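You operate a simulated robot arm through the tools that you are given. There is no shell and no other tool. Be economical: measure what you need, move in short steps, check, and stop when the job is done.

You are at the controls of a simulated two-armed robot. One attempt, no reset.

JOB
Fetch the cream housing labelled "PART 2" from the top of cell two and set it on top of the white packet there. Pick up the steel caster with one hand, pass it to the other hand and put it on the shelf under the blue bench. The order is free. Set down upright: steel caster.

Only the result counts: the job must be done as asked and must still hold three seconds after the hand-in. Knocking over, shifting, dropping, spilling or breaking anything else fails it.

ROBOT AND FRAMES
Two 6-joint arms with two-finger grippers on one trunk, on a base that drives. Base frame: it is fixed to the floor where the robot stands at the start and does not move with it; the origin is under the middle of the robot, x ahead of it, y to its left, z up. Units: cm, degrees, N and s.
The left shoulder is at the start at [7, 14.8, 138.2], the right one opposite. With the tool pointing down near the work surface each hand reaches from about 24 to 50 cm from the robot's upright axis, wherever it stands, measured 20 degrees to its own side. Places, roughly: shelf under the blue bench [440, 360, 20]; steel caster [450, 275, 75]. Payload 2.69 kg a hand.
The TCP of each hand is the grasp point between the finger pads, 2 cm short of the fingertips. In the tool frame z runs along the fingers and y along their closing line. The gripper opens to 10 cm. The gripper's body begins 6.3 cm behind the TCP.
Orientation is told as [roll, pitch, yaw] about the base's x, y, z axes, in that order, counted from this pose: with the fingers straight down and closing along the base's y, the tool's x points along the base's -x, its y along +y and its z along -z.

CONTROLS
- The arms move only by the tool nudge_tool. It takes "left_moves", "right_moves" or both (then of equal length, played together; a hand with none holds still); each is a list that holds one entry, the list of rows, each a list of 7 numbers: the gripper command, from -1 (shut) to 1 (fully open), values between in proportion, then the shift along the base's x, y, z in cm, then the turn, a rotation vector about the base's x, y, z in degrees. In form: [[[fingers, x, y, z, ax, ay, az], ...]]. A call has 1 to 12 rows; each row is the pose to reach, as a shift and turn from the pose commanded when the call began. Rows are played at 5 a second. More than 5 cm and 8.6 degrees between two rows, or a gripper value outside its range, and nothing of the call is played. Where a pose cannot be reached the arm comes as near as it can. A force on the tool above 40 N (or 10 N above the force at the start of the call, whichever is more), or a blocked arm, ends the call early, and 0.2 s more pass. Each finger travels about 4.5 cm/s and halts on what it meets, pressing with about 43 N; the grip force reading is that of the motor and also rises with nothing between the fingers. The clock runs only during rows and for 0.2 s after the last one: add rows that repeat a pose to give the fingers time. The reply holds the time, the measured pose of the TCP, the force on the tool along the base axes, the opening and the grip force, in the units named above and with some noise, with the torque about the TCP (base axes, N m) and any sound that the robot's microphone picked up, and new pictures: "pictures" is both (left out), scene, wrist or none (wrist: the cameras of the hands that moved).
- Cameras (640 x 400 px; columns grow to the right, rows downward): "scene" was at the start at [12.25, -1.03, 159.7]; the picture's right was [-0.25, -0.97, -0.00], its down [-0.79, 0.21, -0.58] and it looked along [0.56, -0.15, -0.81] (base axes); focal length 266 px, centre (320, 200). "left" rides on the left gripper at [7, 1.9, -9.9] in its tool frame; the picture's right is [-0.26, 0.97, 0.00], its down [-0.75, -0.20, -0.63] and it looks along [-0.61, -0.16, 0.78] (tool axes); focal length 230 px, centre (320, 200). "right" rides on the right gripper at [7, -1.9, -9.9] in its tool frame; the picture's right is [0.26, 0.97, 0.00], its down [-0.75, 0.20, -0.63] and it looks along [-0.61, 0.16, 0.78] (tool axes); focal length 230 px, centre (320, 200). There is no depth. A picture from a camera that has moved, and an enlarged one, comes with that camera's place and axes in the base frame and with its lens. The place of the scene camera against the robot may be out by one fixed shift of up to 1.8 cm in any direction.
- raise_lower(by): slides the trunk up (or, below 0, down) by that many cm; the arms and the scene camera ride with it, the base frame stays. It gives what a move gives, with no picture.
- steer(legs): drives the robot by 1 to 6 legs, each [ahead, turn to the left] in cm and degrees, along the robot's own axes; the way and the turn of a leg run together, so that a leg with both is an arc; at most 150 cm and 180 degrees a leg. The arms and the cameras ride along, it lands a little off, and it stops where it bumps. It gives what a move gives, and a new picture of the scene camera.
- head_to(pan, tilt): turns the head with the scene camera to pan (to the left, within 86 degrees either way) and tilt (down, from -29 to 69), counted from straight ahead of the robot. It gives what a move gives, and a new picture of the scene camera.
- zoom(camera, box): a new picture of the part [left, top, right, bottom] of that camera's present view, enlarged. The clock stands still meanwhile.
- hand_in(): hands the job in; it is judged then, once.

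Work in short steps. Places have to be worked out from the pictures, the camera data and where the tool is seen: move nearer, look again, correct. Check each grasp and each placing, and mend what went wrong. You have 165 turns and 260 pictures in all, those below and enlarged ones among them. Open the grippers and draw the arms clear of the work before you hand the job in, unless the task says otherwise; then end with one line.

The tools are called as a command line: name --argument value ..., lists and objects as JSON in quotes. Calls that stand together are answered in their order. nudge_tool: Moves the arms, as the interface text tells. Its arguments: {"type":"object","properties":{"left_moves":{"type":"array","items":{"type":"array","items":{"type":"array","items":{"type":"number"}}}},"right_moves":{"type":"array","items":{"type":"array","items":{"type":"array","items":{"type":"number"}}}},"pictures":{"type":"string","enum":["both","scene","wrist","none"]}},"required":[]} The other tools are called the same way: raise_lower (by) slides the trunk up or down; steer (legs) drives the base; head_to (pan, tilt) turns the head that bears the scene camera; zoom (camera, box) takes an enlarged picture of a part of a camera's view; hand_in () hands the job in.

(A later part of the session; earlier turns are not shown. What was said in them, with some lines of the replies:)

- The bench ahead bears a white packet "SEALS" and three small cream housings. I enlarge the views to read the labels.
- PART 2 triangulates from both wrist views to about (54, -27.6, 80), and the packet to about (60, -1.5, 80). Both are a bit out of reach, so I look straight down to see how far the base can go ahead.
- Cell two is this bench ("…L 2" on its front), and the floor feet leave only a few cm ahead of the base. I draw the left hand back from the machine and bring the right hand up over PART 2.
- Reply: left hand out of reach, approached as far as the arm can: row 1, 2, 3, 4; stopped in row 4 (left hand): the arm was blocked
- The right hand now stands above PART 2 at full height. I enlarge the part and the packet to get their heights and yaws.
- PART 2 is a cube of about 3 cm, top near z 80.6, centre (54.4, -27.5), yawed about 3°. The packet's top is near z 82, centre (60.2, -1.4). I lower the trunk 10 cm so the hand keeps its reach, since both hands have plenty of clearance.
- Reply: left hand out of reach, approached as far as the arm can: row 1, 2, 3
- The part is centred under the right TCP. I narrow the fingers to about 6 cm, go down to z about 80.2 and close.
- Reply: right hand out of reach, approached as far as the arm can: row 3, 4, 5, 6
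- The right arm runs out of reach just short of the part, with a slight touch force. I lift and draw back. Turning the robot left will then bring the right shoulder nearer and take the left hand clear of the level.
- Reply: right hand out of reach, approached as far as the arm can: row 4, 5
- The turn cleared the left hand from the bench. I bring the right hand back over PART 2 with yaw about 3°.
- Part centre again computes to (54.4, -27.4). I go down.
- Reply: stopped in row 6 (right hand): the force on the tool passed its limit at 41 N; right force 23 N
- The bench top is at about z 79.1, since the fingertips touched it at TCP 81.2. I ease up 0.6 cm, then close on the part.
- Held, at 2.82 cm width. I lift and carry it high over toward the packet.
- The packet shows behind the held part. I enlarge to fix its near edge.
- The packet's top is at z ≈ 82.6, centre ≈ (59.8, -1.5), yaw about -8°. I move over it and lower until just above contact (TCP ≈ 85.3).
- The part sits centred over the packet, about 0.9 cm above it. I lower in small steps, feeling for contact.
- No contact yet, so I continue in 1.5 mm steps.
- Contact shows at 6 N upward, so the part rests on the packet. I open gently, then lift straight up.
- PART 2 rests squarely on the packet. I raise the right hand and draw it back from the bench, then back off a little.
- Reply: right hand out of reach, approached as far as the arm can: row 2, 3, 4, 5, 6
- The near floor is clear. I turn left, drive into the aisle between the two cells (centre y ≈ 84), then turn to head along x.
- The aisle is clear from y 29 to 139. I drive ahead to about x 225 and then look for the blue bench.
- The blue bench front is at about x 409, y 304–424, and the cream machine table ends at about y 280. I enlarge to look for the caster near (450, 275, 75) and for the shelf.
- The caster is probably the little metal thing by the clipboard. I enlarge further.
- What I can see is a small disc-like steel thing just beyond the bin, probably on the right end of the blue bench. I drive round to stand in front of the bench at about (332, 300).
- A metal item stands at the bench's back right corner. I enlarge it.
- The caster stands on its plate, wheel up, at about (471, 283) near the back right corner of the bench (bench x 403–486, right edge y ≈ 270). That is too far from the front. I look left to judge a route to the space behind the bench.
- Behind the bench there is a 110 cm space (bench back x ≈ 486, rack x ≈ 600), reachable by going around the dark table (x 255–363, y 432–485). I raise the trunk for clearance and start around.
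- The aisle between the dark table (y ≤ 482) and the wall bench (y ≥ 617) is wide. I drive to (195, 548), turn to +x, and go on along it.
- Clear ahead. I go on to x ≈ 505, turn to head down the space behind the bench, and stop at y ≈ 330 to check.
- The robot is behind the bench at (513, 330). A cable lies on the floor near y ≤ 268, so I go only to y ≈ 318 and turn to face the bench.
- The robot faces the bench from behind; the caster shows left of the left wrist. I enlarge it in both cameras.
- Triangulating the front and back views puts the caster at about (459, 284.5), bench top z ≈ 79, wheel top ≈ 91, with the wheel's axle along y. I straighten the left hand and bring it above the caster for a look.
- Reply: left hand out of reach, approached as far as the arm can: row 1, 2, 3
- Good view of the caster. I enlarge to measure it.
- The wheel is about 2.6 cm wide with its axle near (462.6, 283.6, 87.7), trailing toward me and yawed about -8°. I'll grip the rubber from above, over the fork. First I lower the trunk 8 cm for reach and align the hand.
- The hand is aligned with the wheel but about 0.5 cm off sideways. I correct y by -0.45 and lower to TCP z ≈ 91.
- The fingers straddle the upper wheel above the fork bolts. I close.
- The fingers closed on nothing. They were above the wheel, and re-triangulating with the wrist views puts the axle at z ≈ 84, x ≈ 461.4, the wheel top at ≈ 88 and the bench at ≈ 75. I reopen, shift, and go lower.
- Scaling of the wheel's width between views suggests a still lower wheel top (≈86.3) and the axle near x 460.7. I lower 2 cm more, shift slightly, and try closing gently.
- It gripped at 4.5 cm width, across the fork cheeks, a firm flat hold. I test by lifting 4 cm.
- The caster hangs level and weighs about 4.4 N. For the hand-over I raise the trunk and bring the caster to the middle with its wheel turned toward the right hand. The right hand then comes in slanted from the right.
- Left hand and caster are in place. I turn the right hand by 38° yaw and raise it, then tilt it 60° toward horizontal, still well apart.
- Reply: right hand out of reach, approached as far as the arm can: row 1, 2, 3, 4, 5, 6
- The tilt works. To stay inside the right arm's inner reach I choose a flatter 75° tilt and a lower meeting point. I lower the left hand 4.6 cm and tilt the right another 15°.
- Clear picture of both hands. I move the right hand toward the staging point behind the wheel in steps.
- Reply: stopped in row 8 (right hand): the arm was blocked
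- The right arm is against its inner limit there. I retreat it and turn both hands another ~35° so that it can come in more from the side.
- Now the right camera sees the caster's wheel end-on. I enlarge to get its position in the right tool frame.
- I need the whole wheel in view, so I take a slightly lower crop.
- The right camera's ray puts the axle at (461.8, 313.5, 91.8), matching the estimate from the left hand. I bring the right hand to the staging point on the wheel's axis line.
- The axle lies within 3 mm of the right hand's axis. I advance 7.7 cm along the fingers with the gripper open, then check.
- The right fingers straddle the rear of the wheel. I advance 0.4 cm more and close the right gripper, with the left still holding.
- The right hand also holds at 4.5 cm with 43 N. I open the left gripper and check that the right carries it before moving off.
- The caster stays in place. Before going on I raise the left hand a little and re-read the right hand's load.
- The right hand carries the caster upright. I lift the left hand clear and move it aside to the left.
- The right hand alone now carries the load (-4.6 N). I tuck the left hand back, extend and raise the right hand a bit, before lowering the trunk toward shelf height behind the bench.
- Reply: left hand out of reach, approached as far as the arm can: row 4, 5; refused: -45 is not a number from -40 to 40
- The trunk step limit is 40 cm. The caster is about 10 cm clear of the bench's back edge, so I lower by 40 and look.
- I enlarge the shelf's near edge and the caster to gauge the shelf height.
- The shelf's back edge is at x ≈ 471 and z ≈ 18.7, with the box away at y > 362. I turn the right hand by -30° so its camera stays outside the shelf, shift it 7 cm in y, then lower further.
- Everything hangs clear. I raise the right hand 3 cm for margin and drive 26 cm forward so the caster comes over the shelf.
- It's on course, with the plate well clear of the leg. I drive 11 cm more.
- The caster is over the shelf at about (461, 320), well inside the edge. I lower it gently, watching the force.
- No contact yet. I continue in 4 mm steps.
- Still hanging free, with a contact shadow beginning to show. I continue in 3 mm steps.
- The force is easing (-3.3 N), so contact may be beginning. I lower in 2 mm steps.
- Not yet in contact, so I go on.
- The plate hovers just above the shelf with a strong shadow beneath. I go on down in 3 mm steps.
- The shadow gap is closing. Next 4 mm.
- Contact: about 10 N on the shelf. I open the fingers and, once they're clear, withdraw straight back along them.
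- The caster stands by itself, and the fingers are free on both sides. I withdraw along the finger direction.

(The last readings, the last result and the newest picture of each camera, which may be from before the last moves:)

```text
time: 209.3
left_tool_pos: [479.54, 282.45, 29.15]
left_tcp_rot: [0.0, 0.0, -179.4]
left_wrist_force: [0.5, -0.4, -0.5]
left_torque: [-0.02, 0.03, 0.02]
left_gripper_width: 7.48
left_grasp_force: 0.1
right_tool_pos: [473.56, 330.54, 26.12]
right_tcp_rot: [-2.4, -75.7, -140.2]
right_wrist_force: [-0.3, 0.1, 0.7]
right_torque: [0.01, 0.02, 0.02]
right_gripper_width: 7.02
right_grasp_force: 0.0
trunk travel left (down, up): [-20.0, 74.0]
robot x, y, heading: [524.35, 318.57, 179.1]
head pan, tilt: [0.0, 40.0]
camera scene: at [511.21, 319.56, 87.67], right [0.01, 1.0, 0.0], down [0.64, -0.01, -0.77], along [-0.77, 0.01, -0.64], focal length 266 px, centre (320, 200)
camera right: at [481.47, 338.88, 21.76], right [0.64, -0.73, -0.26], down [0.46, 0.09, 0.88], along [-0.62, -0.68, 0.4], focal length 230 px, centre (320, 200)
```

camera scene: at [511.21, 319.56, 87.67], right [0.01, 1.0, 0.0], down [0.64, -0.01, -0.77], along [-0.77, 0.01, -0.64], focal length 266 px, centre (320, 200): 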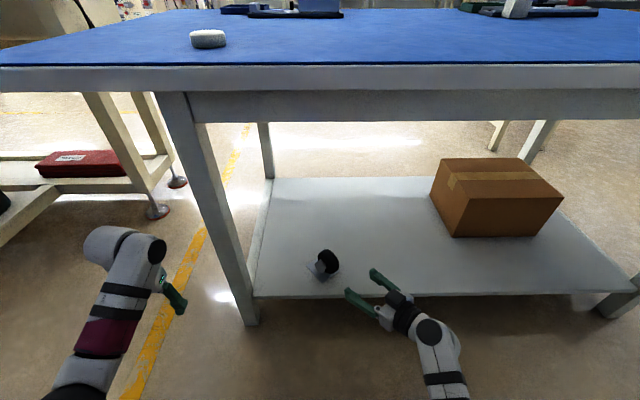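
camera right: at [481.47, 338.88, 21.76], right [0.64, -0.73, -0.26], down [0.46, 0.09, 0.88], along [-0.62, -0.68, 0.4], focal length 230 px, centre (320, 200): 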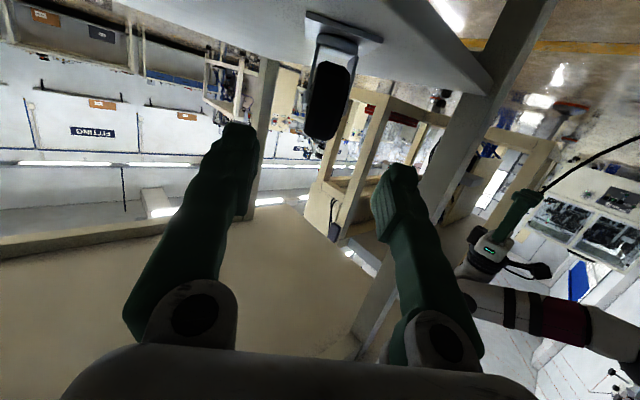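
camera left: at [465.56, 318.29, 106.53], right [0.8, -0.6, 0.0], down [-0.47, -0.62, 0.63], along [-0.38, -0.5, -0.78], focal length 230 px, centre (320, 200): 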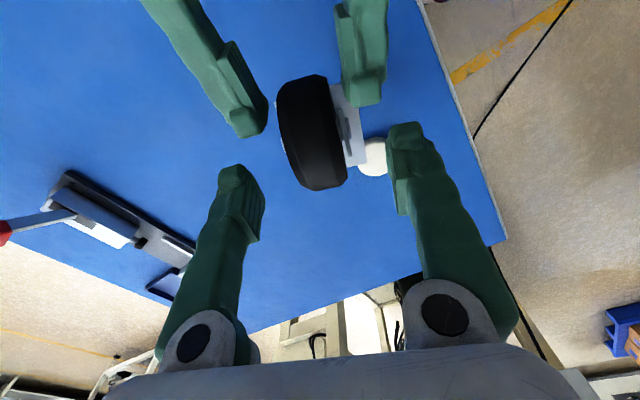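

The caster stands upright on the shelf and the hand is clear. I drive straight back to draw the arms away, open both grippers, and take a last look.

steer --legs '[[-24, 0]]'

nudge_tool --left_moves '[[[0.8, 0, 0, 0, 0, 0, 0], [1, 0, 0, 0, 0, 0, 0], [1, 0, 0, 0, 0, 0, 0]]]' --right_moves '[[[0.8, 0, 0, 0, 0, 0, 0], [1, 0, 0, 0, 0, 0, 0], [1, 0, 0, 0, 0, 0, 0]]]' --pictures "none"

zoom --camera "scene" --box '[240, 150, 432, 270]'

```text
time: 211.1
left_tool_pos: [503.5, 282.29, 29.2]
left_tcp_rot: [-0.1, 0.1, -179.3]
left_wrist_force: [-1.0, -0.3, 0.3]
left_torque: [0.02, 0.0, 0.01]
left_gripper_width: 7.47
left_grasp_force: 0.1
right_tool_pos: [497.48, 330.1, 26.15]
right_tcp_rot: [-2.5, -75.7, -140.2]
right_wrist_force: [0.6, 0.2, 0.0]
right_torque: [-0.02, -0.04, -0.02]
right_gripper_width: 7.0
right_grasp_force: 0.1
trunk travel left (down, up): [-20.0, 74.0]
robot x, y, heading: [548.44, 318.32, 179.1]
head pan, tilt: [0.0, 40.0]
camera scene: at [535.19, 319.21, 87.68], right [0.01, 1.0, 0.0], down [0.64, -0.01, -0.77], along [-0.77, 0.01, -0.64], focal length 266 px, centre (320, 200)
```

scene: 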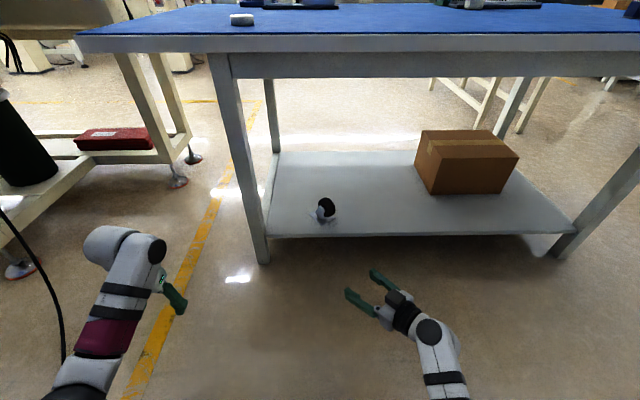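

```text
time: 211.9
left_tool_pos: [503.58, 282.21, 29.07]
left_tcp_rot: [0.1, 0.0, -179.4]
left_wrist_force: [0.4, 0.7, 0.8]
left_torque: [0.0, 0.04, -0.01]
left_gripper_width: 10.02
left_grasp_force: 0.1
right_tool_pos: [497.6, 330.09, 26.3]
right_tcp_rot: [-2.5, -75.7, -140.2]
right_wrist_force: [-0.7, 0.1, 0.2]
right_torque: [0.0, 0.0, -0.02]
right_gripper_width: 10.01
right_grasp_force: 0.1
trunk travel left (down, up): [-20.0, 74.0]
robot x, y, heading: [548.3, 318.36, 179.0]
head pan, tilt: [0.0, 40.0]
```

```text
3.33 times, centred on (336, 210) of scene
camera zoom: at [535.18, 319.21, 87.67], right [0.01, 1.0, 0.0], down [0.64, -0.01, -0.77], along [-0.77, 0.01, -0.64], focal length 886 px, centre (267, 167)
```

zoom: 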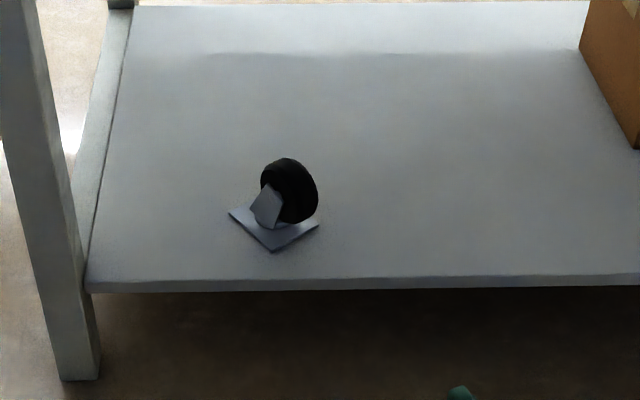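

The caster stands upright on its plate on the shelf under the blue bench. PART 2 rests on the packet, both grippers are open and the arms are clear, so I hand in.

hand_in

```text
The job is handed in.
```

The job is handed in: PART 2 is on the white SEALS packet on cell two, and the steel caster, passed from the left hand to the right, stands upright on the shelf under the blue bench. I last saw PART 2 when I released it and did not go back to check it.
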